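You operate a simulated robot arm through the tools that you are given. There is no shell and no other tool. Be economical: measure what you need, move in short steps, check, and stop when the job is done.

Carry out the task below with a simulated robot arm. There is one attempt and no reset: what you move stays moved.

## Task
Move the red-capped guide pin to the hole on the table card and slip the card core over it.
Fine: the core from the table top; the steel weight goes on the pad on the pad turntable and the drag dial is as on the card.
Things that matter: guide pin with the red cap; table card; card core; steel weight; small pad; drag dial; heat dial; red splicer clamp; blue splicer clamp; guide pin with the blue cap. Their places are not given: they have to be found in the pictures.

It is judged by the outcome, as a careful person would: the job done as asked, and still so three seconds after it is handed in. It fails if anything else is knocked over, pushed out of place, dropped, spilled or broken.

## Robot
A 6-joint arm with a two-finger parallel gripper, fixed in place. Base frame: the origin is at the foot of the arm, x ahead of it, y to its left, z up. Readings come in mm, rad, newtons and seconds.
Its first joint turns from -1.152 to 1.152 rad. Payload 2.9 kg.
The tool frame sits at the grasp point between the pads (the TCP): z along the fingers, y along the line on which they close. The tips reach 30 mm beyond it. The gripper opens to 110 mm. The fingers are 20 mm wide and 10 mm thick; the gripper's body (48 by 112 mm) begins 55 mm behind the TCP.
Orientation is that of the tool frame in the base frame, as a unit quaternion [x, y, z, w]. With the fingers straight down and closing along the base's y, the tool's x points along the base's -x, its y along +y and its z along -z.

## Interface
- The arm moves only by the tool arm_command. Its argument "plan" is a list of rows, each an object of numbers (a shift or turn left out is 0, a gripper value left out holds the last): "x", "y", "z": the shift along the base's x, y, z in units of 300 mm (1.0 is 300 mm); "wx", "wy", "wz": the turn, a rotation vector about the base's x, y, z in units of 180 degrees (1.0 is 180 degrees); "gripper": the finger opening in mm, from 0 to 110. In form: [{"x": .., "y": .., "z": .., "wx": .., "wy": .., "wz": .., "gripper": ..}, ...]. A call has 1 to 20 rows; each row is the pose to reach, as a shift and turn from the pose commanded when the call began. A call with a number of a shift or a turn outside -1 to 1 is refused whole. Each row takes 0.2 s and may step no farther than 50 mm and 0.15 rad from the row before; otherwise, or with a gripper value out of range, the whole call is refused. Where a pose cannot be reached the arm comes as near as it can. A force on the tool above 40 N (or 10 N above the force at the start of the call, whichever is more), or a blocked arm, ends the call early, and 0.2 s more pass. The fingers move at their own pace (about 108 mm/s each) and stop on an object; they squeeze with about 22 N. The grip force told is the motor's: it shows also when the fingers shut on nothing. Time passes only in rows, and 0.2 s behind the last, so rows that repeat a pose let the fingers close. The reply holds the time, the measured pose of the TCP, the force on the tool along the base axes, the opening and the grip force, in the units named above and with some noise.
- Cameras (640 x 400 px; columns grow to the right, rows downward): "scene" is fixed at [79.9, 435.6, 1387.1]; the picture's right is [-0.73, -0.68, 0.00], its down [-0.37, 0.39, -0.84] and it looks along [0.58, -0.61, -0.54] (base axes); focal length 316 px, centre (320, 200). "wrist" rides on the gripper at [72, 17, -103] in the tool frame; the picture's right is [-0.23, 0.97, 0.00], its down [-0.76, -0.18, -0.62] and it looks along [-0.61, -0.14, 0.78] (tool axes); focal length 222 px, centre (320, 200).
- camera(camera): a new picture of that camera. The clock stands still meanwhile.
- pixel_to_xyz(camera, pixels): for up to 12 pixels [column, row] of the newest picture of that camera ("zoom" is the newest enlarged one), the place [x, y, z] in the base frame of the surface seen there, good to about 2 mm. The clock stands still meanwhile.
- close_up(camera, box): a new picture of the part [left, top, right, bottom] of that camera's present view, enlarged. The clock stands still meanwhile.
- job_done(): hands the job in; it is judged then, once.

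Work in short steps. Measure before you move; look again where a grasp or a placing could have gone wrong, and mend it. You have 80 turns and 34 pictures in all, those below and enlarged ones among them. Open the gripper and draw the arm clear of the work before you hand the job in, unless the task says otherwise; then end with one line.

The tools are called after "Emit:" as name(argument=value, ...) on one line, values as JSON. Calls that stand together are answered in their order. arm_command: Moves the arm, as the interface text tells. Its arguments: {"type":"object","properties":{"plan":{"type":"array"}},"required":["plan"]} The other tools are called the same way: camera (camera) takes a picture; pixel_to_xyz (camera, pixels) gives the place of the surface under pixels of a picture; close_up (camera, box) takes an enlarged picture of a part of a camera's view; job_done () hands the job in.

At the start:

```text
time: 0.0
position: [251.4, -258.7, 1199.0]
tcp_rot: [0.0, 1.0, 0.0, 0.001]
force: [0.6, 0.7, -0.2]
opening: 110.0
grip_force: 0.0
```

scene: 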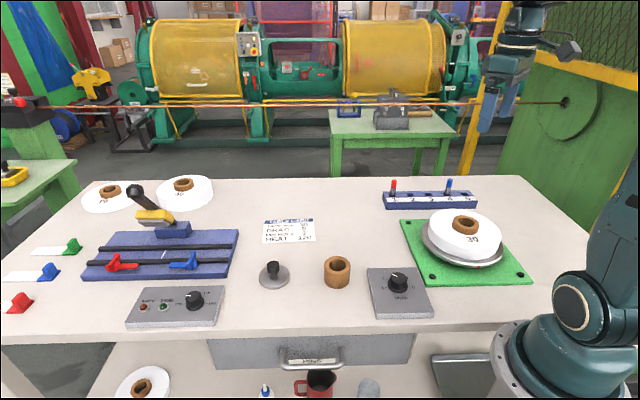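
wrist: 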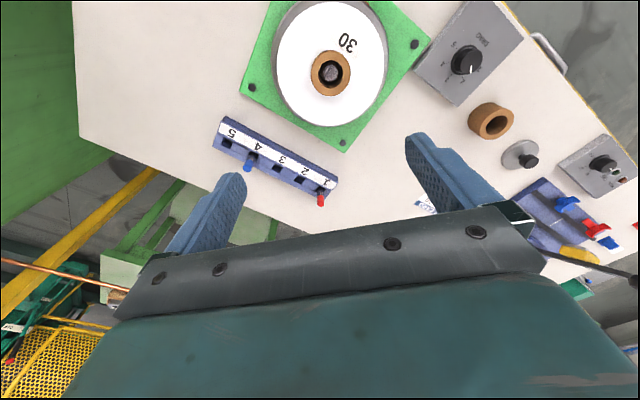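

I'll read the table card (about 288,231) and look at the guide pin rack and drag dial in close-up.

Emit:
close_up(camera="scene", box=[250, 210, 330, 260])

Emit:
close_up(camera="scene", box=[360, 165, 540, 325])

```text
8.00 times, centred on (290, 235) of scene
```

zoom: 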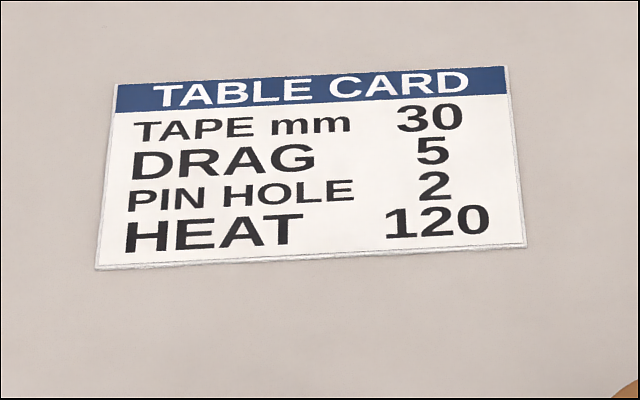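

```text
2.50 times, centred on (450, 245) of scene
```

zoom: 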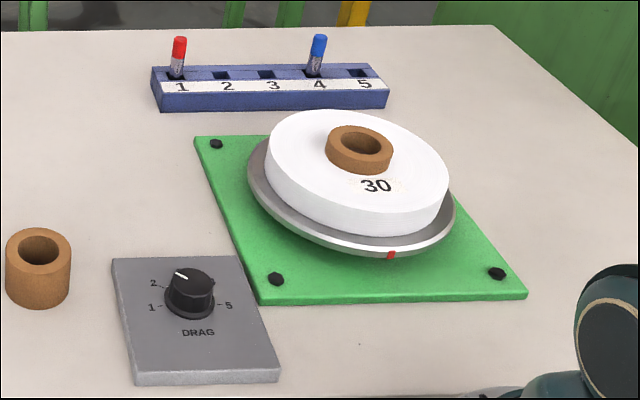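

Card: tape 30, drag 5, pin hole 2, heat 120. Now I look at the pads at upper left, the weight and core, and the dial.

Emit:
close_up(camera="scene", box=[70, 165, 250, 285])

Emit:
close_up(camera="scene", box=[240, 240, 440, 365])

Emit:
close_up(camera="wrist", box=[400, 0, 640, 150])

```text
3.33 times, centred on (160, 225) of scene
```

zoom: 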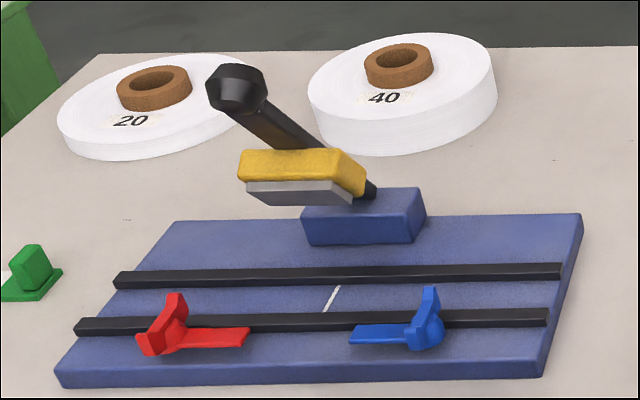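

```text
3.20 times, centred on (340, 302) of scene
```

zoom: 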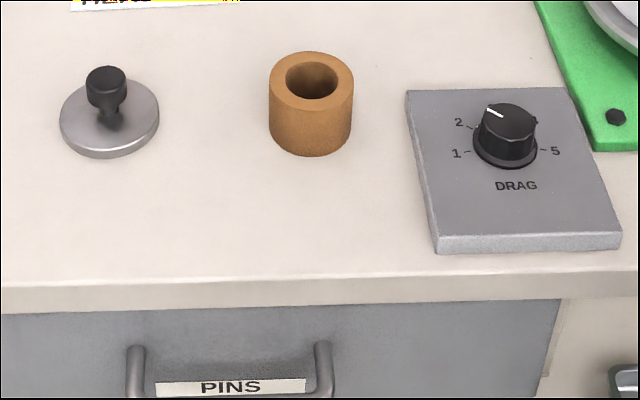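

```text
2.67 times, centred on (520, 75) of wrist
```

zoom: 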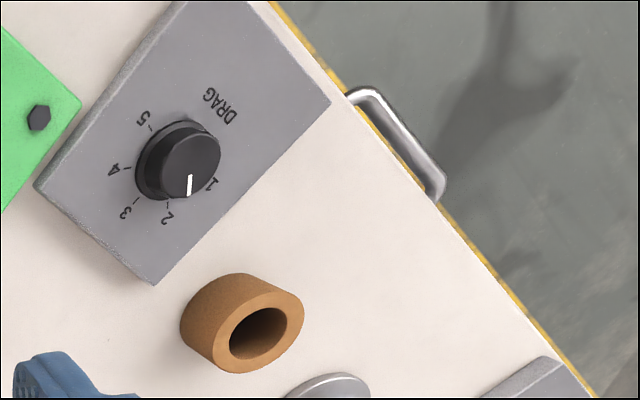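

The drag dial points about 1.5–2, needs 5. Measuring the key places now in the initial scene picture.

Emit:
pixel_to_xyz(camera="scene", pixels=[[393, 181], [391, 193], [413, 195], [432, 195], [449, 182], [463, 219], [480, 238], [440, 225], [272, 264], [283, 279], [332, 260], [338, 280]])

Emit:
pixel_to_xyz(camera="wrist", pixels=[[325, 184], [302, 179], [279, 167], [252, 160], [227, 143], [331, 50], [300, 70], [345, 100], [467, 60], [490, 120], [515, 157], [528, 161]])

Emit:
close_up(camera="wrist", box=[200, 0, 440, 210])

```text
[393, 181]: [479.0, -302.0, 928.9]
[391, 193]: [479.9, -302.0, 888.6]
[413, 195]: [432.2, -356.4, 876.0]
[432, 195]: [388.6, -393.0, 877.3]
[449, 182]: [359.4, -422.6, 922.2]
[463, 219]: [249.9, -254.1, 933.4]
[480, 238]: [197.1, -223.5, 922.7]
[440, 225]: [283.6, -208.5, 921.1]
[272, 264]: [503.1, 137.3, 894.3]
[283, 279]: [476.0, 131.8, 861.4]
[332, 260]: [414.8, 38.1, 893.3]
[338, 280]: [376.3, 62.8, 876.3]
```

```text
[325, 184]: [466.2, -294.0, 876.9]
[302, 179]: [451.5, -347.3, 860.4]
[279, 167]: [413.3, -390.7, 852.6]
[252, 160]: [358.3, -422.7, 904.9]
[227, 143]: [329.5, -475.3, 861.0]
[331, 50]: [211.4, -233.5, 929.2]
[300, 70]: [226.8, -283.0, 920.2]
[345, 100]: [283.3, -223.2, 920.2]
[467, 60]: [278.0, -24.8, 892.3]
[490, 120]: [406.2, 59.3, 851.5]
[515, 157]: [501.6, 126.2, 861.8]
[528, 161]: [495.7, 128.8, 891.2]
```

```text
1.90 times, centred on (320, 105) of wrist
```

zoom: 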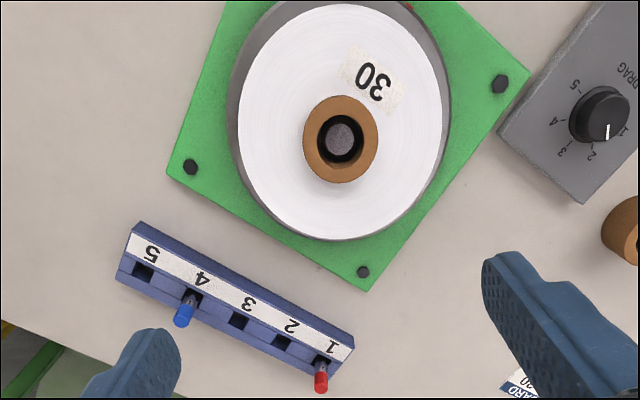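

Table is at z≈850, and the measurements from both cameras agree. I measure details in the newest enlarged wrist picture: pad edge/core edge, spindle, dial and labels.

Emit:
pixel_to_xyz(camera="zoom", pixels=[[340, 140], [310, 138], [372, 142], [340, 100], [340, 180], [243, 130], [436, 130], [340, 236], [283, 341], [607, 132], [576, 84], [593, 158]])

Emit:
close_up(camera="wrist", box=[420, 20, 540, 95])

```text
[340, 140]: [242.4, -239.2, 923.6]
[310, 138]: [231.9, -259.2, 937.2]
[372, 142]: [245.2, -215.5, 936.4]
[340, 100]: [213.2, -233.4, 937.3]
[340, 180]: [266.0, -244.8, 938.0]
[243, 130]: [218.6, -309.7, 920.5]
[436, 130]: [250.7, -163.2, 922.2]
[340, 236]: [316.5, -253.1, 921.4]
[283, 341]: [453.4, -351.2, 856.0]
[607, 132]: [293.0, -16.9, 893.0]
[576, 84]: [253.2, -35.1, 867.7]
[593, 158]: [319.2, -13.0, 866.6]
```

```text
5.33 times, centred on (480, 58) of wrist
```

zoom: 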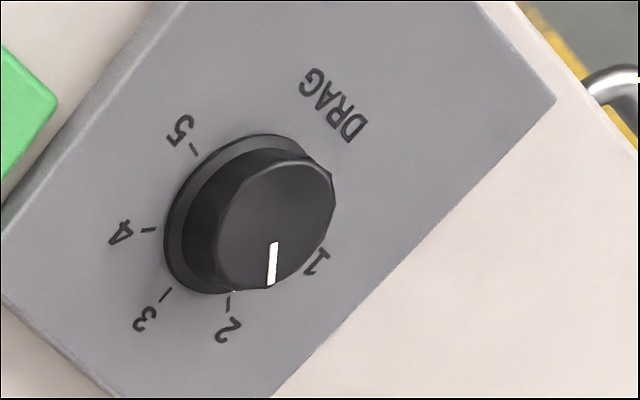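

Measuring dial geometry (pointer ends 275,243 / 271,283; ticks) in this zoom.

Emit:
pixel_to_xyz(camera="zoom", pixels=[[275, 246], [270, 284], [276, 225], [330, 190], [228, 305], [166, 293], [150, 230], [193, 150], [250, 165], [235, 260], [325, 262]])

Emit:
close_up(camera="scene", box=[250, 245, 360, 300])

```text
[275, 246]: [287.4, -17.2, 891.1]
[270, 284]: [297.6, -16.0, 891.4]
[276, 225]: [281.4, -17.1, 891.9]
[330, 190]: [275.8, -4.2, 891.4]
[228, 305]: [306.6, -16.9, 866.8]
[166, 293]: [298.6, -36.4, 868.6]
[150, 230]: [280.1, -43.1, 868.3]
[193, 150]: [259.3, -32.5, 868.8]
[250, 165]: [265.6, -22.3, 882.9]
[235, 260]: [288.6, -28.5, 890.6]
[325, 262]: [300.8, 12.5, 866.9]
```

```text
5.82 times, centred on (305, 272) of scene
```

zoom: 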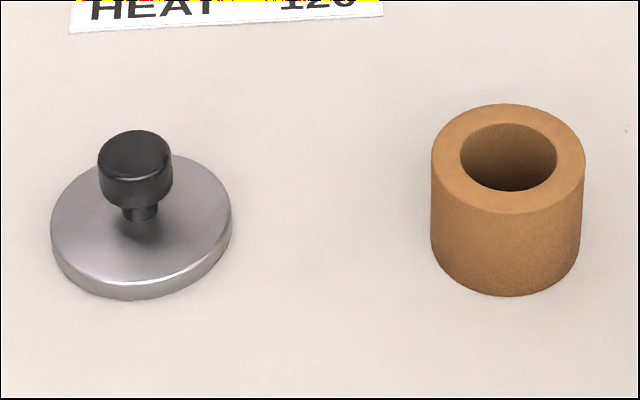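

Dial: pointer ≈ at 2 (about +2°), mark 5 at about −144°. Now sizes of weight and core from this zoom.

Emit:
pixel_to_xyz(camera="zoom", pixels=[[56, 225], [229, 220], [85, 180], [200, 262], [135, 150], [104, 180], [170, 165], [508, 113], [440, 160], [577, 160], [508, 204], [135, 278]])

```text
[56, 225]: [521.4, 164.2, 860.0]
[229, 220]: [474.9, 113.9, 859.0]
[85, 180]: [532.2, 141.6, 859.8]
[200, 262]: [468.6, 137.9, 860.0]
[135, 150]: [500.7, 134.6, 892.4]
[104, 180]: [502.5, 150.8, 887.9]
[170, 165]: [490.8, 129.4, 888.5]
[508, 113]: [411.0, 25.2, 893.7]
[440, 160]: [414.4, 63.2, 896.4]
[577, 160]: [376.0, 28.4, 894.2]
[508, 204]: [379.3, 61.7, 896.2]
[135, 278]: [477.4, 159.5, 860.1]
```

Core: centre ≈(395,44), OD≈51, top 895. Weight: centre ≈(499,139), Ø≈68, knob top 893. Pad: centre ≈(240,−238), core top 938. First I move above the red pin (479,−302) at z≈1010, testing reach.

Emit:
arm_command(plan=[{"x": 0.11, "y": -0.02, "z": -0.09, "gripper": 60}, {"x": 0.22, "y": -0.041, "z": -0.18}, {"x": 0.33, "y": -0.062, "z": -0.27}, {"x": 0.44, "y": -0.083, "z": -0.36}, {"x": 0.55, "y": -0.104, "z": -0.45}, {"x": 0.66, "y": -0.125, "z": -0.54}, {"x": 0.76, "y": -0.143, "z": -0.63}, {"x": 0.76, "y": -0.143, "z": -0.63}])

Emit:
camera(camera="wrist")

```text
time: 1.8
position: [481.5, -303.3, 1010.5]
tcp_rot: [0.0, 1.0, 0.0, 0.0]
force: [0.2, -0.2, -0.8]
opening: 59.8
grip_force: 0.1
```

```text
23 pictures are left
```

wrist: 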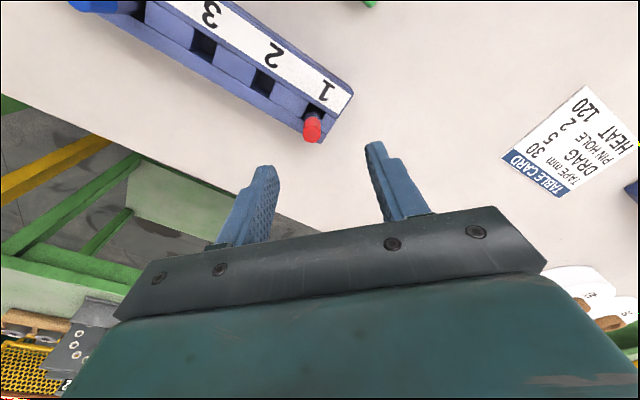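

The arm reaches. Measuring red cap (312,122), holes 2/3 corners and the rack edge in this view.

Emit:
pixel_to_xyz(camera="wrist", pixels=[[312, 118], [313, 137], [320, 110], [262, 70], [278, 78], [254, 88], [270, 95], [240, 68], [290, 100], [345, 100], [300, 127], [306, 140]])

Emit:
close_up(camera="wrist", box=[180, 0, 370, 150])

```text
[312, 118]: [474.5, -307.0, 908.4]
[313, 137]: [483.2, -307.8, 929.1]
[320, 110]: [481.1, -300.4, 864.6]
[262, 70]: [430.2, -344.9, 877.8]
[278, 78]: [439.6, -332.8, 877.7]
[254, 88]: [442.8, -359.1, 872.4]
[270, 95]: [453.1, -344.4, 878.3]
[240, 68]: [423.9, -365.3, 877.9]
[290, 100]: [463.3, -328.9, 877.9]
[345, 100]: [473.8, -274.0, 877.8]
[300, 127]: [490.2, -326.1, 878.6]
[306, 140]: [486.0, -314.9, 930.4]
```

```text
2.67 times, centred on (275, 75) of wrist
```

zoom: 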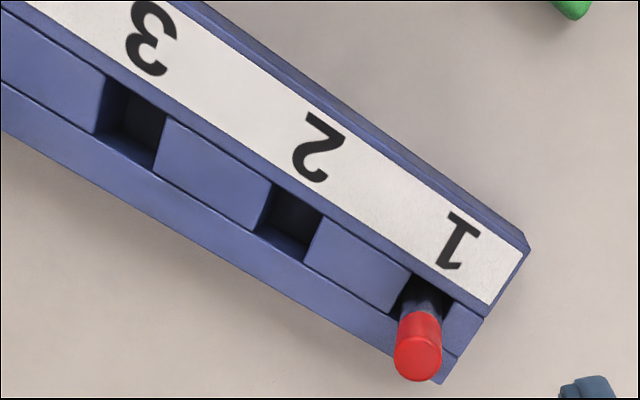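

Measuring the rims of hole 2 and hole 3 and the cap top in this zoom.

Emit:
pixel_to_xyz(camera="zoom", pixels=[[272, 180], [325, 207], [305, 264], [251, 232], [106, 72], [170, 112], [155, 172], [92, 132], [420, 358], [405, 372], [438, 350], [420, 320]])

```text
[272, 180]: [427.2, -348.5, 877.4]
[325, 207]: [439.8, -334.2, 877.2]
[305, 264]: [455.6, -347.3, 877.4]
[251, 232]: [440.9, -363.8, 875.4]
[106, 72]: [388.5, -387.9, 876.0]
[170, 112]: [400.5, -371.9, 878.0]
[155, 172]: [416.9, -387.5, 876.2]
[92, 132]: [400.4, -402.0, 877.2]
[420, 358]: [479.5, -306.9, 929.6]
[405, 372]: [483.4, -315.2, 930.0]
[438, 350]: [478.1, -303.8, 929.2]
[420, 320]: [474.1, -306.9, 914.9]
```

Hole 2 centre ≈(441,−348.5), rack top ≈877; pin 1 ≈(480,−308.5), cap top 930. I descend over the pin with TCP at ≈912 and open 60, then close.

Emit:
arm_command(plan=[{"x": 0, "y": -0.02, "z": -0.1}, {"x": 0, "y": -0.02, "z": -0.2}, {"x": 0, "y": -0.02, "z": -0.28}, {"x": 0, "y": -0.02, "z": -0.327}, {"x": 0, "y": -0.02, "z": -0.327}])

Emit:
close_up(camera="scene", box=[350, 130, 490, 220])

```text
time: 3.0
position: [480.0, -309.7, 910.6]
tcp_rot: [0.0, 1.0, -0.001, 0.0]
force: [-0.7, 0.6, 0.2]
opening: 59.9
grip_force: 0.0
```

```text
4.44 times, centred on (420, 175) of scene
```

zoom: 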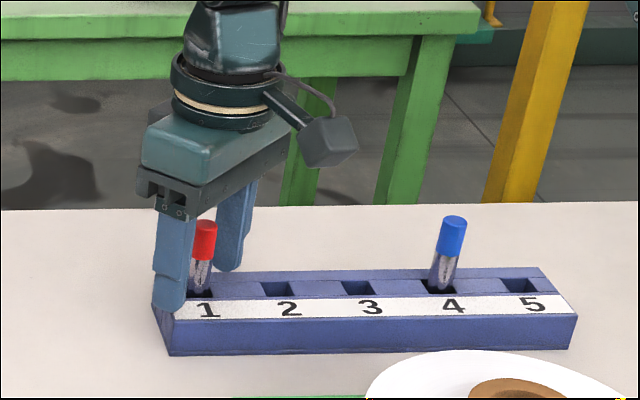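

The fingers straddle the red pin (202,250 in the zoom). I close and lift slowly 75 mm.

Emit:
arm_command(plan=[{"gripper": 0}, {"gripper": 0}, {"gripper": 0}, {"gripper": 0}, {"z": 0.05, "gripper": 0}, {"z": 0.12, "gripper": 0}, {"z": 0.19, "gripper": 0}, {"z": 0.25, "gripper": 0}, {"z": 0.25, "gripper": 0}])

Emit:
close_up(camera="scene", box=[350, 100, 490, 220])

```text
time: 5.0
position: [479.1, -308.2, 986.6]
tcp_rot: [0.0, 1.0, 0.0, 0.0]
force: [0.0, -0.5, -0.7]
opening: 14.6
grip_force: 22.1
```

```text
3.33 times, centred on (420, 160) of scene
```

zoom: 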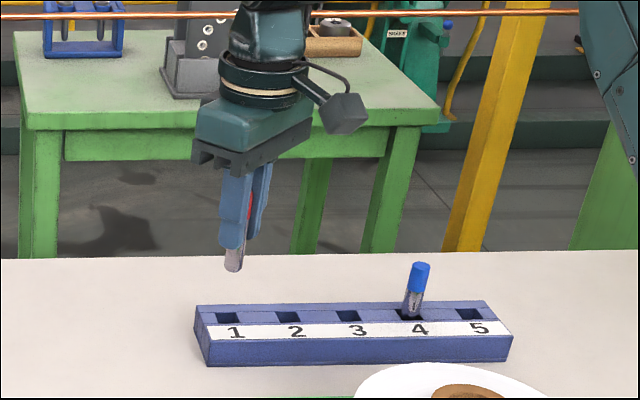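

Pin held (opening 14.6). I shift by the hole spacing (−39.3, −38.9) to hole 2 and stop just above to check.

Emit:
arm_command(plan=[{"x": -0.065, "y": -0.065}, {"x": -0.131, "y": -0.13}, {"x": -0.131, "y": -0.13, "z": -0.1}, {"x": -0.131, "y": -0.13, "z": -0.12}, {"x": -0.131, "y": -0.13, "z": -0.12}])

Emit:
close_up(camera="scene", box=[380, 140, 480, 220])

Emit:
camera(camera="wrist")

```text
time: 6.2
position: [440.2, -346.3, 951.5]
tcp_rot: [-0.001, 1.0, 0.0, 0.0]
force: [0.0, 0.0, -0.6]
opening: 14.9
grip_force: 21.9
```

```text
5.00 times, centred on (430, 180) of scene
```

zoom: 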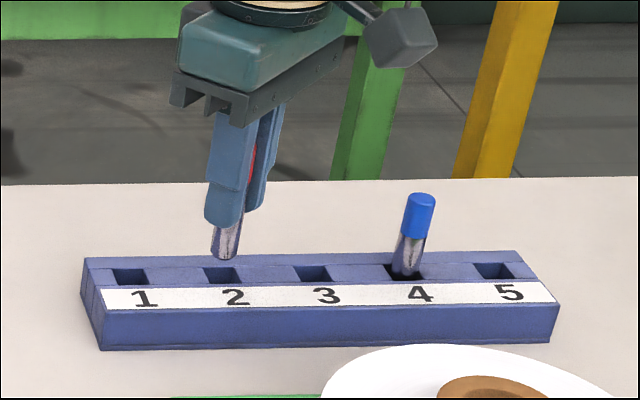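

```text
18 pictures are left
```

wrist: 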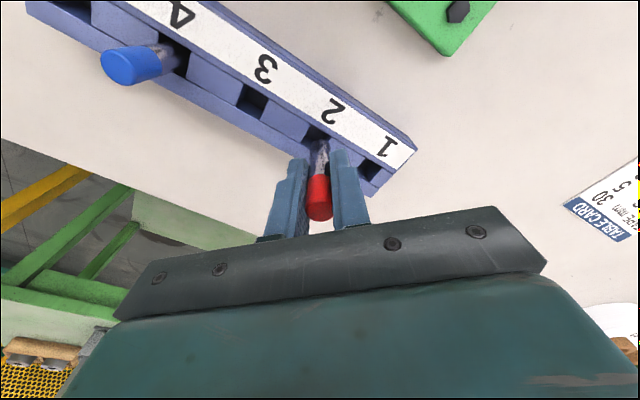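

The pin tip (225,258 in zoom) is right above hole 2. Lowering 40 mm in small steps.

Emit:
arm_command(plan=[{"z": -0.04}, {"z": -0.07}, {"z": -0.09}, {"z": -0.105}, {"z": -0.12}, {"z": -0.13}, {"z": -0.13}])

Emit:
close_up(camera="scene", box=[380, 140, 480, 220])

```text
time: 7.8
position: [439.3, -348.3, 911.2]
tcp_rot: [0.003, 1.0, -0.001, 0.0]
force: [-6.4, -19.2, 6.7]
opening: 14.8
grip_force: 22.1
```

```text
5.00 times, centred on (430, 180) of scene
```

zoom: 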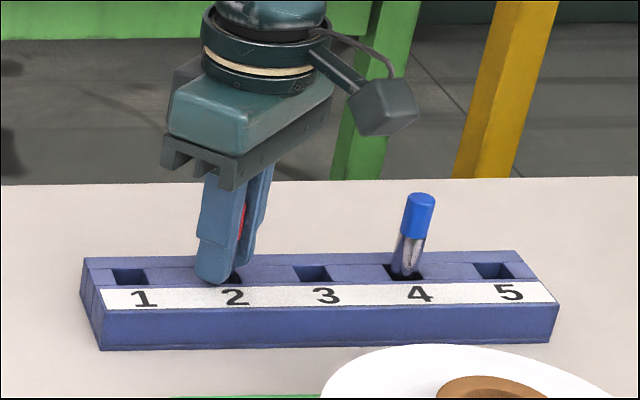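

The pin is in, with side force (−6,−19) on the tool; I ease 1.5 mm toward −y and then open.

Emit:
arm_command(plan=[{"x": -0.002, "y": -0.005}, {"x": -0.002, "y": -0.005}])

```text
time: 8.4
position: [440.1, -349.0, 911.2]
tcp_rot: [0.0, 1.0, -0.001, 0.0]
force: [-1.5, -13.4, 4.2]
opening: 14.8
grip_force: 21.5
```

Force dropping; another 1.5 mm the same way and a touch down, then release and raise.

Emit:
arm_command(plan=[{"y": -0.005}, {"y": -0.005, "gripper": 20}, {"y": -0.005, "gripper": 50}, {"y": -0.005, "gripper": 50}, {"y": -0.005, "z": 0.1, "gripper": 60}, {"y": -0.005, "z": 0.25, "gripper": 60}, {"y": -0.005, "z": 0.4, "gripper": 60}, {"x": -0.1, "y": 0.1, "z": 0.4, "gripper": 60}, {"x": -0.1, "y": 0.25, "z": 0.4, "gripper": 60}])

Emit:
close_up(camera="scene", box=[380, 140, 480, 220])

```text
time: 10.4
position: [410.5, -271.7, 1035.4]
tcp_rot: [-0.001, 1.0, 0.0, 0.0]
force: [-0.6, 0.5, 0.2]
opening: 59.9
grip_force: 0.1
```

```text
5.00 times, centred on (430, 180) of scene
```

zoom: 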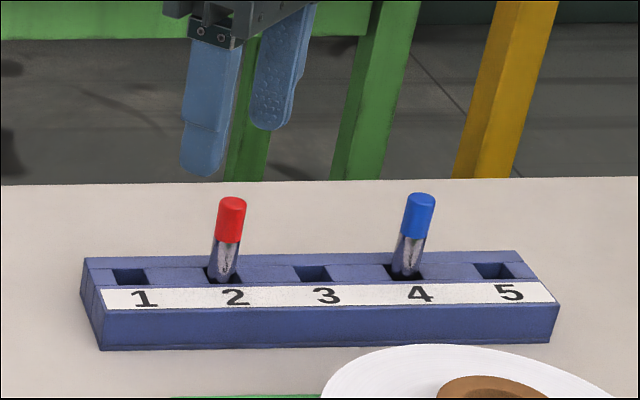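

Red pin stands in hole 2. I measure its cap, and travel toward the core.

Emit:
pixel_to_xyz(camera="zoom", pixels=[[233, 201], [222, 203], [243, 203], [230, 235], [421, 197], [208, 285]])

Emit:
arm_command(plan=[{"y": 0.14, "gripper": 80}, {"y": 0.28}, {"y": 0.42}, {"y": 0.56}, {"x": -0.02, "y": 0.7}, {"x": -0.03, "y": 0.84}, {"x": -0.048, "y": 0.98}, {"x": -0.048, "y": 0.98}])

Emit:
camera(camera="wrist")

```text
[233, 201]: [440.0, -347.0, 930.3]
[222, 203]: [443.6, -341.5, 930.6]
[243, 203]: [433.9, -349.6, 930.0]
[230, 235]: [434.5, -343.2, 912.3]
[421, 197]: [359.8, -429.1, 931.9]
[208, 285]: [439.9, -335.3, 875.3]
```

```text
time: 12.2
position: [394.8, 21.7, 1030.9]
tcp_rot: [0.0, 1.0, 0.0, 0.0]
force: [0.2, 0.2, 0.5]
opening: 80.1
grip_force: 0.0
```

```text
15 pictures are left
```

wrist: 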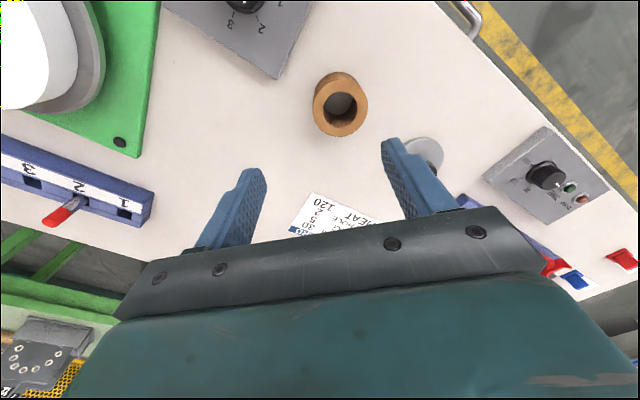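

Pin cap centre ≈(439,−346.5). Measuring the core's top ring here (centre ≈341,105).

Emit:
pixel_to_xyz(camera="wrist", pixels=[[316, 105], [365, 105], [340, 81], [340, 133], [321, 88], [360, 125], [341, 95], [427, 140], [397, 150]])

```text
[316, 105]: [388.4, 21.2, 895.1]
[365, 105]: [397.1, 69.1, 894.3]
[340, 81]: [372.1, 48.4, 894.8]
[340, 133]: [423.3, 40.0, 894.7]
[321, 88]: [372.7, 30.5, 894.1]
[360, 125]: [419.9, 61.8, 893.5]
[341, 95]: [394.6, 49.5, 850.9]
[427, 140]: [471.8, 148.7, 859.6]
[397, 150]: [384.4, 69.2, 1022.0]
```

Core centre ≈(395.5,45), top 894.5. Descending over it to TCP z≈886 with 80 mm opening, then closing.

Emit:
arm_command(plan=[{"y": 0.08, "z": -0.08}, {"y": 0.08, "z": -0.22}, {"y": 0.08, "z": -0.36}, {"y": 0.08, "z": -0.44}, {"y": 0.08, "z": -0.485}, {"y": 0.08, "z": -0.485}, {"y": 0.08, "z": -0.485, "gripper": 40}, {"y": 0.08, "z": -0.485, "gripper": 40}, {"y": 0.08, "z": -0.485, "gripper": 40}])

```text
time: 14.2
position: [397.4, 44.7, 886.2]
tcp_rot: [0.0, 1.0, 0.0, 0.0]
force: [-0.5, 0.1, 0.6]
opening: 56.8
grip_force: 21.5
```

Gripped (opening 56.8). I lift to z≈1016 and carry toward the pin in two calls.

Emit:
arm_command(plan=[{"z": 0.1, "gripper": 40}, {"z": 0.22, "gripper": 40}, {"z": 0.34, "gripper": 40}, {"z": 0.433, "gripper": 40}, {"x": 0.02, "y": -0.13, "z": 0.433}, {"x": 0.04, "y": -0.27, "z": 0.433}, {"x": 0.06, "y": -0.41, "z": 0.433}, {"x": 0.08, "y": -0.55, "z": 0.433}, {"x": 0.1, "y": -0.69, "z": 0.433}, {"x": 0.12, "y": -0.83, "z": 0.433}, {"x": 0.14, "y": -0.97, "z": 0.433}, {"x": 0.14, "y": -0.97, "z": 0.433}])

Emit:
arm_command(plan=[{"x": 0.003, "y": -0.11}, {"x": 0.007, "y": -0.22}, {"x": 0.007, "y": -0.337}, {"x": 0.007, "y": -0.337, "z": -0.08}, {"x": 0.007, "y": -0.337, "z": -0.08}])

Emit:
close_up(camera="scene", box=[360, 110, 500, 220])

Emit:
camera(camera="wrist")

```text
time: 16.8
position: [438.2, -245.8, 1016.2]
tcp_rot: [0.0, 1.0, 0.0, 0.001]
force: [-0.1, 0.0, 0.3]
opening: 56.7
grip_force: 22.0
```

```text
time: 18.0
position: [439.6, -347.6, 991.6]
tcp_rot: [0.0, 1.0, 0.0, 0.0]
force: [-0.5, 1.0, -0.8]
opening: 56.6
grip_force: 22.1
```

```text
3.64 times, centred on (430, 165) of scene
```

zoom: 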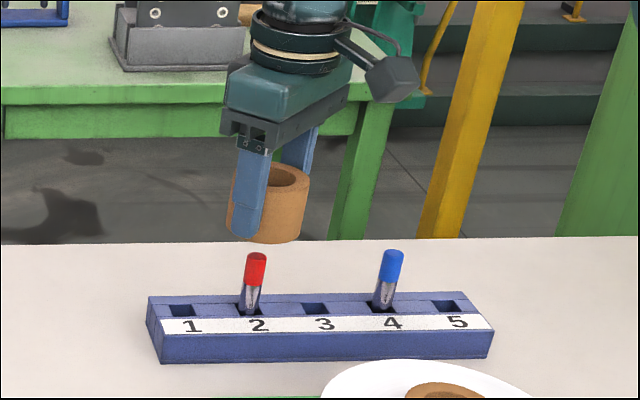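

```text
13 pictures are left
```

wrist: 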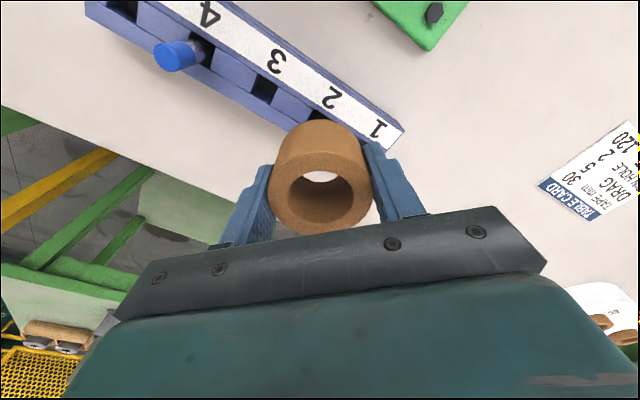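

Nearly aligned; I verify the held core's centre by measuring its top rim in the wrist view.

Emit:
pixel_to_xyz(camera="wrist", pixels=[[277, 190], [366, 190], [320, 229], [320, 158], [282, 210], [360, 208], [295, 168], [345, 168]])

```text
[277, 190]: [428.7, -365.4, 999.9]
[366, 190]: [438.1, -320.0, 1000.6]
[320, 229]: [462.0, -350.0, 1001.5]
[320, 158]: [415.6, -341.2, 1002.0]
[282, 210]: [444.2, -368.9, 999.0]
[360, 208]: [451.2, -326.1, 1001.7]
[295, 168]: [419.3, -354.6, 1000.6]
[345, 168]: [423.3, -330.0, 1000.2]
```

Core centre ≈(439,−346), matching the pin. Lowering over the pin.

Emit:
arm_command(plan=[{"z": -0.06}, {"z": -0.12}, {"z": -0.18}, {"z": -0.22}, {"z": -0.245}, {"z": -0.258}, {"z": -0.265}, {"z": -0.265}])

Emit:
close_up(camera="scene", box=[370, 130, 480, 220])

```text
time: 19.8
position: [440.6, -347.0, 913.4]
tcp_rot: [0.0, 1.0, 0.001, 0.001]
force: [-4.4, 5.6, 17.7]
opening: 56.9
grip_force: 21.7
```

```text
4.44 times, centred on (425, 175) of scene
```

zoom: 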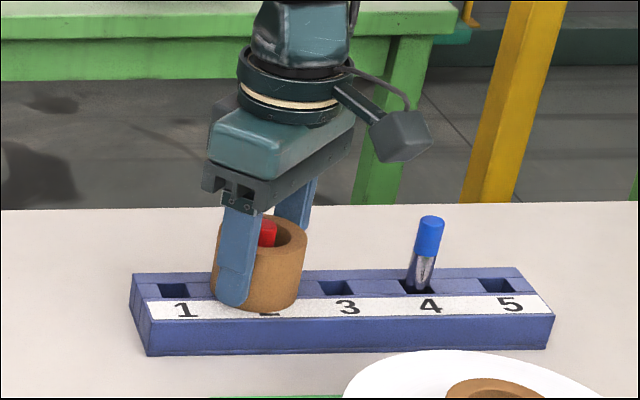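

The core sits over the pin on the rack (17.7 N upward). Opening gently, then rising.

Emit:
arm_command(plan=[{"z": 0.003, "gripper": 60}, {"z": 0.003, "gripper": 75}, {"z": 0.003, "gripper": 75}, {"z": 0.1, "gripper": 75}, {"z": 0.25, "gripper": 75}, {"z": 0.4, "gripper": 75}, {"x": -0.1, "y": 0.12, "z": 0.4}, {"x": -0.1, "y": 0.28, "z": 0.4}])

Emit:
camera(camera="scene")

```text
time: 21.6
position: [411.0, -261.5, 1032.3]
tcp_rot: [0.001, 1.0, 0.0, 0.0]
force: [0.2, 0.2, 0.1]
opening: 75.0
grip_force: 0.1
```

```text
11 pictures are left
```

scene: 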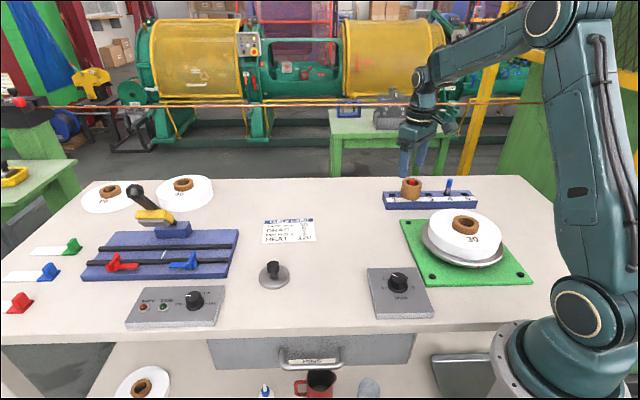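

Core is over the pin. Next the weight; I check the splicer lever location for clearance and travel over.

Emit:
pixel_to_xyz(camera="scene", pixels=[[133, 190], [155, 215], [186, 255], [195, 295], [411, 181], [272, 262]])

Emit:
arm_command(plan=[{"y": 0.14, "gripper": 60}, {"y": 0.28}, {"x": 0.03, "y": 0.42}, {"x": 0.08, "y": 0.56}, {"x": 0.13, "y": 0.7}, {"x": 0.18, "y": 0.83}, {"x": 0.22, "y": 0.96}, {"x": 0.22, "y": 0.96}])

```text
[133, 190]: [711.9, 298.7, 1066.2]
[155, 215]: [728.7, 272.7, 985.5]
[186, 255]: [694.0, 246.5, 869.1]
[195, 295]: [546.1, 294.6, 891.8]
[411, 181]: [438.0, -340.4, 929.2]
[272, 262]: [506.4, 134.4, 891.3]
```

```text
time: 23.4
position: [475.3, 26.1, 1031.0]
tcp_rot: [0.0, 1.0, 0.0, 0.0]
force: [0.3, -0.6, 0.4]
opening: 60.0
grip_force: 0.1
```

Clear of the lever. Moving above the weight at z≈985 and looking with the wrist camera.

Emit:
arm_command(plan=[{"x": 0.03, "y": 0.14}, {"x": 0.06, "y": 0.28}, {"x": 0.08, "y": 0.38}, {"x": 0.08, "y": 0.38, "z": -0.15}, {"x": 0.08, "y": 0.38, "z": -0.15}])

Emit:
camera(camera="wrist")

```text
time: 24.6
position: [502.5, 137.3, 988.3]
tcp_rot: [0.0, 1.0, 0.0, 0.0]
force: [-0.3, 0.0, 0.2]
opening: 60.4
grip_force: 0.0
```

```text
10 pictures are left
```

wrist: 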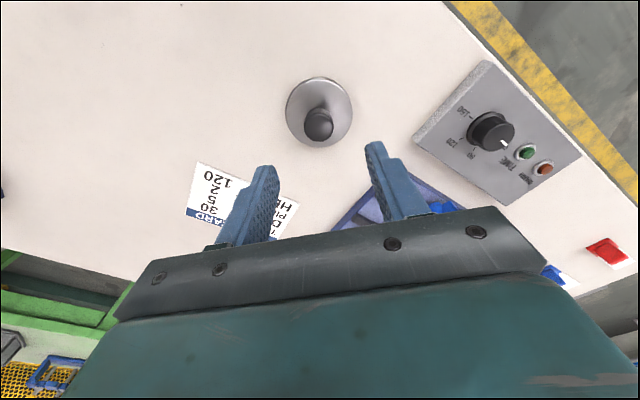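

Measuring the knob top (319,127) and base rim.

Emit:
pixel_to_xyz(camera="wrist", pixels=[[319, 127], [308, 124], [331, 124], [319, 139], [288, 110], [350, 108], [319, 80], [330, 143], [319, 118]])

```text
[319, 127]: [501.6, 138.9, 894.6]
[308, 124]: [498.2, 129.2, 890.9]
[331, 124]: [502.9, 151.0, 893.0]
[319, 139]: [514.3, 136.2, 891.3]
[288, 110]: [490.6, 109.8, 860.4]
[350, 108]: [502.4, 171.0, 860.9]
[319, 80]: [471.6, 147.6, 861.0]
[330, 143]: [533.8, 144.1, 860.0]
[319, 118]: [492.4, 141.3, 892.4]
```

Knob centre ≈(502,139.5). Descending to TCP z≈894 (tips ≈4 mm above the disc) and closing.

Emit:
arm_command(plan=[{"x": 0.009, "y": 0.003, "z": -0.1}, {"x": 0.009, "y": 0.003, "z": -0.2}, {"x": 0.009, "y": 0.003, "z": -0.28}, {"x": 0.009, "y": 0.003, "z": -0.312}, {"x": 0.009, "y": 0.003, "z": -0.312}, {"x": 0.009, "y": 0.003, "z": -0.312, "gripper": 5}, {"x": 0.009, "y": 0.003, "z": -0.312, "gripper": 5}, {"x": 0.009, "y": 0.003, "z": -0.312, "gripper": 5}, {"x": 0.009, "y": 0.003, "z": -0.312, "gripper": 5}])

```text
time: 26.6
position: [502.3, 138.5, 894.0]
tcp_rot: [0.001, 1.0, 0.0, 0.0]
force: [-0.3, 0.0, -0.6]
opening: 26.7
grip_force: 22.6
```

Knob gripped (26.7). Lifting 120 mm and carrying toward the pad.

Emit:
arm_command(plan=[{"z": 0.06}, {"z": 0.18}, {"z": 0.3}, {"z": 0.42}, {"x": -0.08, "y": -0.12, "z": 0.42}, {"x": -0.16, "y": -0.24, "z": 0.42}, {"x": -0.24, "y": -0.36, "z": 0.42}, {"x": -0.32, "y": -0.48, "z": 0.42}, {"x": -0.4, "y": -0.6, "z": 0.42}, {"x": -0.48, "y": -0.72, "z": 0.42}, {"x": -0.56, "y": -0.84, "z": 0.42}, {"x": -0.64, "y": -0.94, "z": 0.42}, {"x": -0.64, "y": -0.94, "z": 0.42}])

Emit:
camera(camera="wrist")

```text
time: 29.4
position: [310.3, -142.5, 1019.7]
tcp_rot: [0.0, 1.0, 0.0, 0.0]
force: [-1.0, 0.1, -3.6]
opening: 26.4
grip_force: 22.1
```

```text
9 pictures are left
```

wrist: 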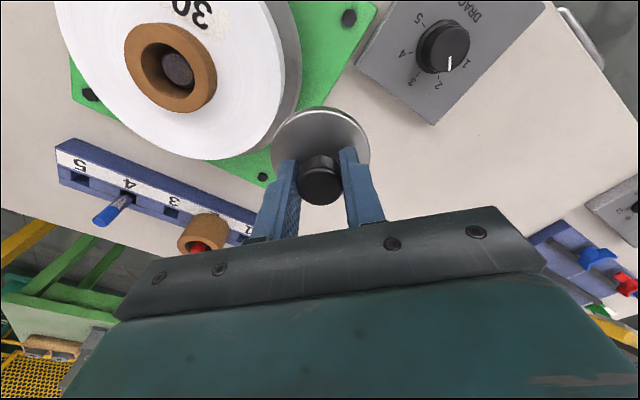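

Measuring the pad's core ring (centre ≈170,67), and the weight's disc.

Emit:
pixel_to_xyz(camera="wrist", pixels=[[130, 60], [212, 75], [160, 26], [175, 107], [140, 95], [202, 40], [177, 70], [255, 100], [100, 10], [320, 115], [300, 130], [360, 140]])

```text
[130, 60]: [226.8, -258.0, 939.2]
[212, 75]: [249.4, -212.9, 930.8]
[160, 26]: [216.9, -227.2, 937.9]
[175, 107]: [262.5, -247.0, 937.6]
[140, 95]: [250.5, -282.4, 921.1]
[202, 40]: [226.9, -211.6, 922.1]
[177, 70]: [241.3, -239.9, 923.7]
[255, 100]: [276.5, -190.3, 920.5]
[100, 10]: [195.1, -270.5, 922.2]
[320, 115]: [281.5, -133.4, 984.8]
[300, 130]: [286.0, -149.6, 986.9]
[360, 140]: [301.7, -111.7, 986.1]
```

Pad core centre ≈(240.5,−238), top 938. Moving over it and lowering to just above contact.

Emit:
arm_command(plan=[{"x": -0.077, "y": -0.106}, {"x": -0.154, "y": -0.212}, {"x": -0.231, "y": -0.319}, {"x": -0.231, "y": -0.319, "z": -0.06}, {"x": -0.231, "y": -0.319, "z": -0.1}, {"x": -0.231, "y": -0.319, "z": -0.115}, {"x": -0.231, "y": -0.319, "z": -0.122}, {"x": -0.231, "y": -0.319, "z": -0.122}])

Emit:
close_up(camera="scene", box=[380, 130, 550, 290])

```text
time: 31.2
position: [240.4, -239.4, 983.1]
tcp_rot: [-0.001, 1.0, 0.0, 0.0]
force: [0.3, -0.3, -2.5]
opening: 26.5
grip_force: 21.4
```

```text
2.50 times, centred on (465, 210) of scene
```

zoom: 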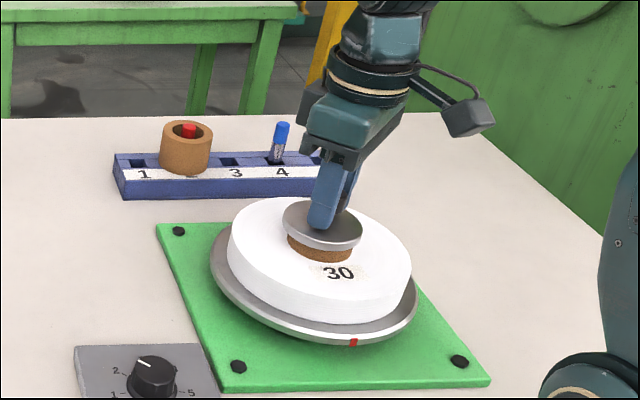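

Well centred, nearly in contact (still −2.5 N). Lowering 1–3 mm until it bears.

Emit:
arm_command(plan=[{"z": -0.004}, {"z": -0.007}, {"z": -0.009}, {"z": -0.009}])

```text
time: 32.2
position: [242.6, -238.3, 981.2]
tcp_rot: [-0.001, 1.0, 0.0, 0.001]
force: [2.0, 4.7, 15.7]
opening: 26.5
grip_force: 21.7
```

In contact (15.7 N). Easing 1 mm, releasing, rising, then heading for above the drag dial (~281,−17).

Emit:
arm_command(plan=[{"z": 0.003}, {"z": 0.003, "gripper": 40}, {"z": 0.003, "gripper": 60}, {"z": 0.003, "gripper": 60}, {"z": 0.08}, {"z": 0.2}, {"z": 0.22, "y": 0.15}, {"z": 0.22, "x": 0.04, "y": 0.3}, {"z": 0.22, "x": 0.08, "y": 0.45}, {"z": 0.22, "x": 0.12, "y": 0.6}, {"z": 0.14, "x": 0.135, "y": 0.735}, {"z": 0.0, "x": 0.135, "y": 0.735}, {"z": 0.0, "x": 0.135, "y": 0.735}])

Emit:
camera(camera="wrist")

Emit:
camera(camera="scene")

```text
time: 35.0
position: [283.4, -19.2, 979.4]
tcp_rot: [0.0, 1.0, 0.0, 0.0]
force: [-0.8, 0.6, -0.2]
opening: 59.8
grip_force: 0.0
```

```text
7 pictures are left
```

wrist: 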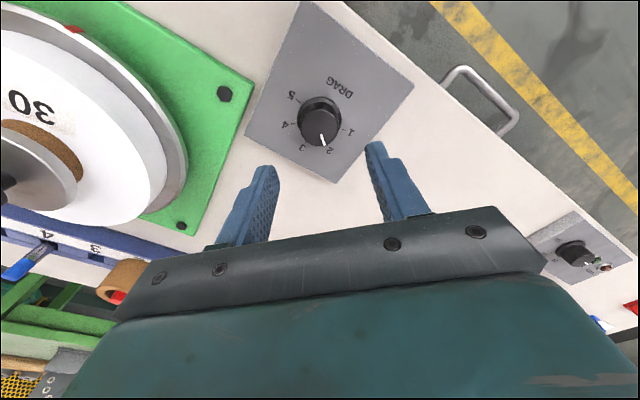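

```text
6 pictures are left
```

scene: 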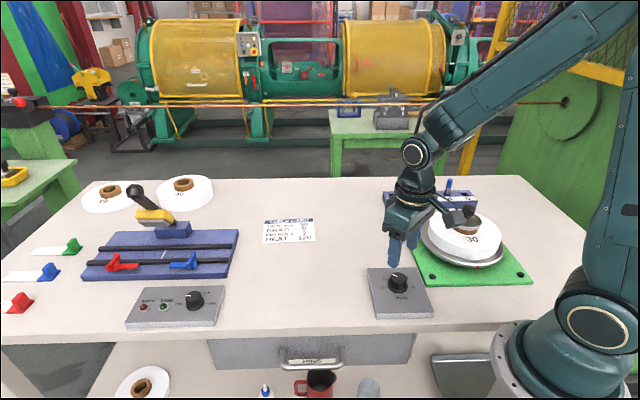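

Weight rests on the pad. Measuring the knob and the tick marks in the wrist view (knob centre ≈319,124).

Emit:
pixel_to_xyz(camera="wrist", pixels=[[319, 126], [300, 124], [338, 124], [319, 110], [319, 145], [324, 145], [321, 137], [299, 103], [295, 121], [305, 143], [328, 152], [342, 128]])

Emit:
close_up(camera="wrist", box=[270, 80, 370, 170])

```text
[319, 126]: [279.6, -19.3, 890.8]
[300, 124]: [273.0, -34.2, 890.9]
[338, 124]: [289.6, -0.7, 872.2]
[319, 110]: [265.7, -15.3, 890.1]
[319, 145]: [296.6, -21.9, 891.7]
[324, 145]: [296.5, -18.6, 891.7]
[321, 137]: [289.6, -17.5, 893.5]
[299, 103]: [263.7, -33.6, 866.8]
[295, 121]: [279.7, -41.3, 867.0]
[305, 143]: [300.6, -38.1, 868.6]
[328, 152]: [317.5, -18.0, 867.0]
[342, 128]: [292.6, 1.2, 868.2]
```

```text
4.44 times, centred on (320, 125) of wrist
```

zoom: 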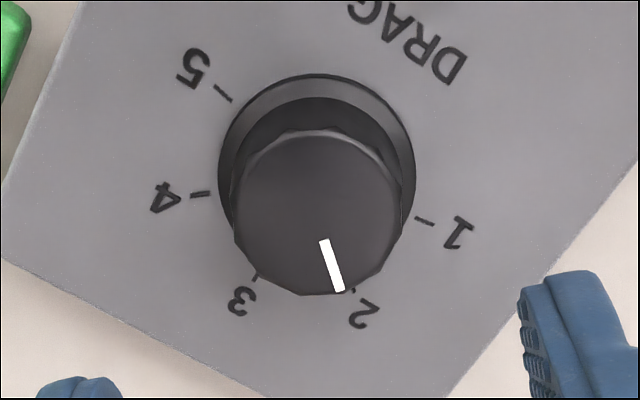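

Fine measurement of ticks and pointer on this zoom.

Emit:
pixel_to_xyz(camera="zoom", pixels=[[221, 92], [230, 99], [195, 194], [207, 193], [256, 278], [353, 291], [420, 218], [432, 222], [324, 243], [339, 288], [236, 210], [401, 200]])

```text
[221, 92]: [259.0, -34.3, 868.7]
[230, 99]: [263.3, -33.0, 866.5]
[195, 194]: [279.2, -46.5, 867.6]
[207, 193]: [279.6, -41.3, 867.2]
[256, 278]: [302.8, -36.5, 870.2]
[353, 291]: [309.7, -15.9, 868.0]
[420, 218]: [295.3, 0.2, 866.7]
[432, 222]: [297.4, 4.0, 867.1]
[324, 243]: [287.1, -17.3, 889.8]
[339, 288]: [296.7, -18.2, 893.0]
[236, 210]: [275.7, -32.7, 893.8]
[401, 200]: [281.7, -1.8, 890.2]
```

Knob centre ≈(281,−17.7), pointer ≈+1°, mark 5 ≈−143.5°. I pre-turn the tool +73° above the knob, then descend.

Emit:
arm_command(plan=[{"wz": 0.045}, {"wz": 0.09}, {"wz": 0.135}, {"wz": 0.18}, {"wz": 0.225}, {"wz": 0.27}, {"wz": 0.315}, {"wz": 0.36}, {"wz": 0.4}, {"wz": 0.4, "z": -0.12}, {"wz": 0.4, "z": -0.22}, {"wz": 0.4, "z": -0.265}, {"wz": 0.4, "z": -0.265}])

```text
time: 37.8
position: [281.6, -18.7, 901.0]
tcp_rot: [-0.588, 0.809, 0.001, 0.0]
force: [-0.3, 0.9, -0.2]
opening: 59.9
grip_force: 0.1
```

Reached +72° cleanly. Closing on the knob.

Emit:
arm_command(plan=[{"gripper": 20}, {"gripper": 20}, {"gripper": 20}, {"gripper": 20}])

```text
time: 38.8
position: [282.3, -18.5, 899.7]
tcp_rot: [-0.588, 0.809, 0.001, 0.0]
force: [4.4, -1.2, -12.7]
opening: 35.0
grip_force: 44.2
```

Gripped at 35 mm. Turning −144.5° in steps.

Emit:
arm_command(plan=[{"wz": -0.045}, {"wz": -0.09}, {"wz": -0.135}, {"wz": -0.18}, {"wz": -0.225}, {"wz": -0.27}, {"wz": -0.315}, {"wz": -0.36}, {"wz": -0.405}, {"wz": -0.45}, {"wz": -0.495}, {"wz": -0.54}, {"wz": -0.585}, {"wz": -0.63}, {"wz": -0.675}, {"wz": -0.72}, {"wz": -0.765}, {"wz": -0.803}, {"wz": -0.803}])

```text
time: 42.8
position: [281.3, -20.6, 902.1]
tcp_rot: [0.593, 0.805, -0.004, 0.003]
force: [6.4, -28.7, 17.9]
opening: 34.9
grip_force: 44.8
```

Turn finished with some side load. Releasing and rising to inspect the pointer.

Emit:
arm_command(plan=[{"gripper": 60}, {"gripper": 60}, {"gripper": 60}, {"z": 0.1}, {"z": 0.25}, {"z": 0.25, "x": -0.1}, {"z": 0.25, "x": -0.1}])

Emit:
close_up(camera="scene", box=[360, 255, 440, 325])

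```text
time: 44.4
position: [250.6, -17.8, 977.5]
tcp_rot: [0.59, 0.807, 0.0, -0.001]
force: [0.1, -0.6, 0.4]
opening: 60.0
grip_force: 0.1
```

```text
5.71 times, centred on (400, 290) of scene
```

zoom: 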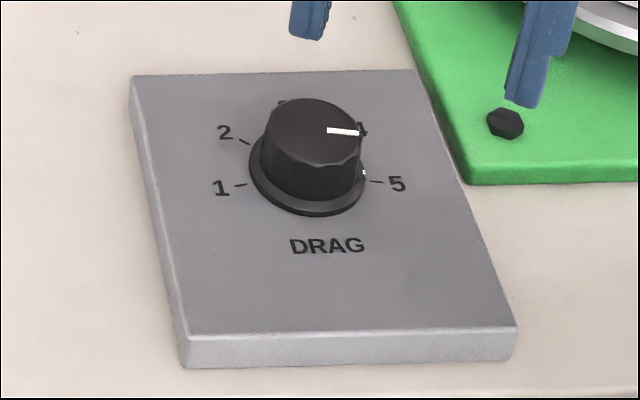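

Pointer now ends at (358,132); measuring its direction against the ticks.

Emit:
pixel_to_xyz(camera="zoom", pixels=[[329, 130], [357, 132], [306, 129], [268, 130], [346, 150], [371, 181], [382, 183], [236, 186], [248, 184], [242, 140]])

```text
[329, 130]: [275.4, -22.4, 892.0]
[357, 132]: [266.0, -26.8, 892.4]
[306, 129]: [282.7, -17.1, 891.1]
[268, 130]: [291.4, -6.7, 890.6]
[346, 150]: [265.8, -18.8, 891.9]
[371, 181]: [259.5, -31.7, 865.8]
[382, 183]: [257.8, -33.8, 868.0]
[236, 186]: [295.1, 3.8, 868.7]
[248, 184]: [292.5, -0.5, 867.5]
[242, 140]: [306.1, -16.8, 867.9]
```

Pointer is near 5 but I want a better check: return the tool to zero yaw above the dial for the same wrist view as before.

Emit:
arm_command(plan=[{"wz": 0.045, "x": 0.02, "z": 0.015}, {"wz": 0.09, "x": 0.04, "z": 0.015}, {"wz": 0.135, "x": 0.06, "z": 0.015}, {"wz": 0.18, "x": 0.08, "z": 0.015}, {"wz": 0.225, "x": 0.1, "z": 0.015}, {"wz": 0.27, "x": 0.1, "z": 0.015}, {"wz": 0.315, "x": 0.1, "z": 0.015}, {"wz": 0.36, "x": 0.1, "z": 0.015}, {"wz": 0.403, "x": 0.1, "z": 0.015}, {"wz": 0.403, "x": 0.1, "z": 0.015}])

Emit:
close_up(camera="wrist", box=[270, 80, 370, 170])

```text
time: 46.6
position: [282.7, -17.2, 980.4]
tcp_rot: [-0.001, 1.0, 0.001, 0.0]
force: [0.5, 0.9, -0.4]
opening: 59.9
grip_force: 0.2
```

```text
4.44 times, centred on (320, 125) of wrist
```

zoom: 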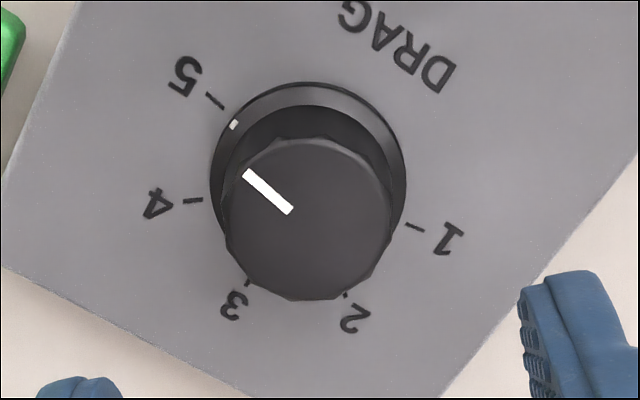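

A skirt mark (234,124) sits beside tick 5 (215,102). Quick numeric check.

Emit:
pixel_to_xyz(camera="zoom", pixels=[[206, 97], [222, 108], [234, 124], [246, 174], [289, 209], [185, 202], [200, 200], [410, 225], [422, 229], [247, 284], [345, 297], [309, 218]])

```text
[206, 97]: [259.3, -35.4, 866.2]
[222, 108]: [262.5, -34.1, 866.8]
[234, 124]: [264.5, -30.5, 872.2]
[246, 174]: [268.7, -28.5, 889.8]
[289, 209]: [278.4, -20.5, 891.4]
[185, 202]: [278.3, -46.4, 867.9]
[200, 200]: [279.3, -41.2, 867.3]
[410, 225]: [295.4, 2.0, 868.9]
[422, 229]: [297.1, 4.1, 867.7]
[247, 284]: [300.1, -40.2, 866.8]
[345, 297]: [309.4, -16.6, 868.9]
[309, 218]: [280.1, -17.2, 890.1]
```

Pointer ≈ −142°, tick 5 ≈ −142°: the dial is at 5. Drawing the arm up and clear, then a last look.

Emit:
arm_command(plan=[{"z": 0.15}, {"z": 0.3}, {"z": 0.45}, {"z": 0.6}, {"z": 0.7}, {"z": 0.7}])

Emit:
camera(camera="scene")

Emit:
close_up(camera="scene", box=[360, 165, 540, 325])

```text
time: 48.0
position: [281.9, -15.8, 1190.4]
tcp_rot: [0.0, 1.0, 0.0, -0.001]
force: [-0.3, 0.0, 0.2]
opening: 60.2
grip_force: 0.0
```

```text
2 pictures are left
```

scene: 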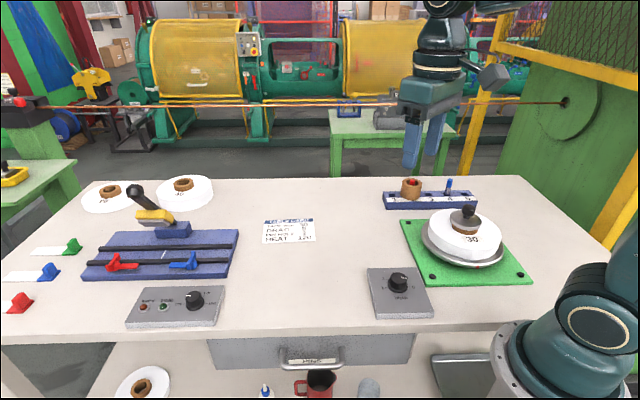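

```text
2.50 times, centred on (450, 245) of scene
```

zoom: 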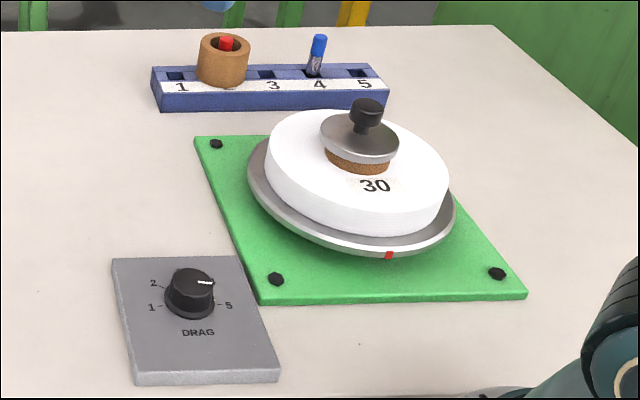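

All in place: the red pin in hole 2 with the core over it, the weight on the pad and the dial at 5. Handing in.

Emit:
job_done()

```text
The job is handed in.
```

The job is handed in: the red-capped pin stands in hole 2 with the core over it, the steel weight is centred on the turntable pad (resting on the pad's raised core), and the drag dial is turned to 5.
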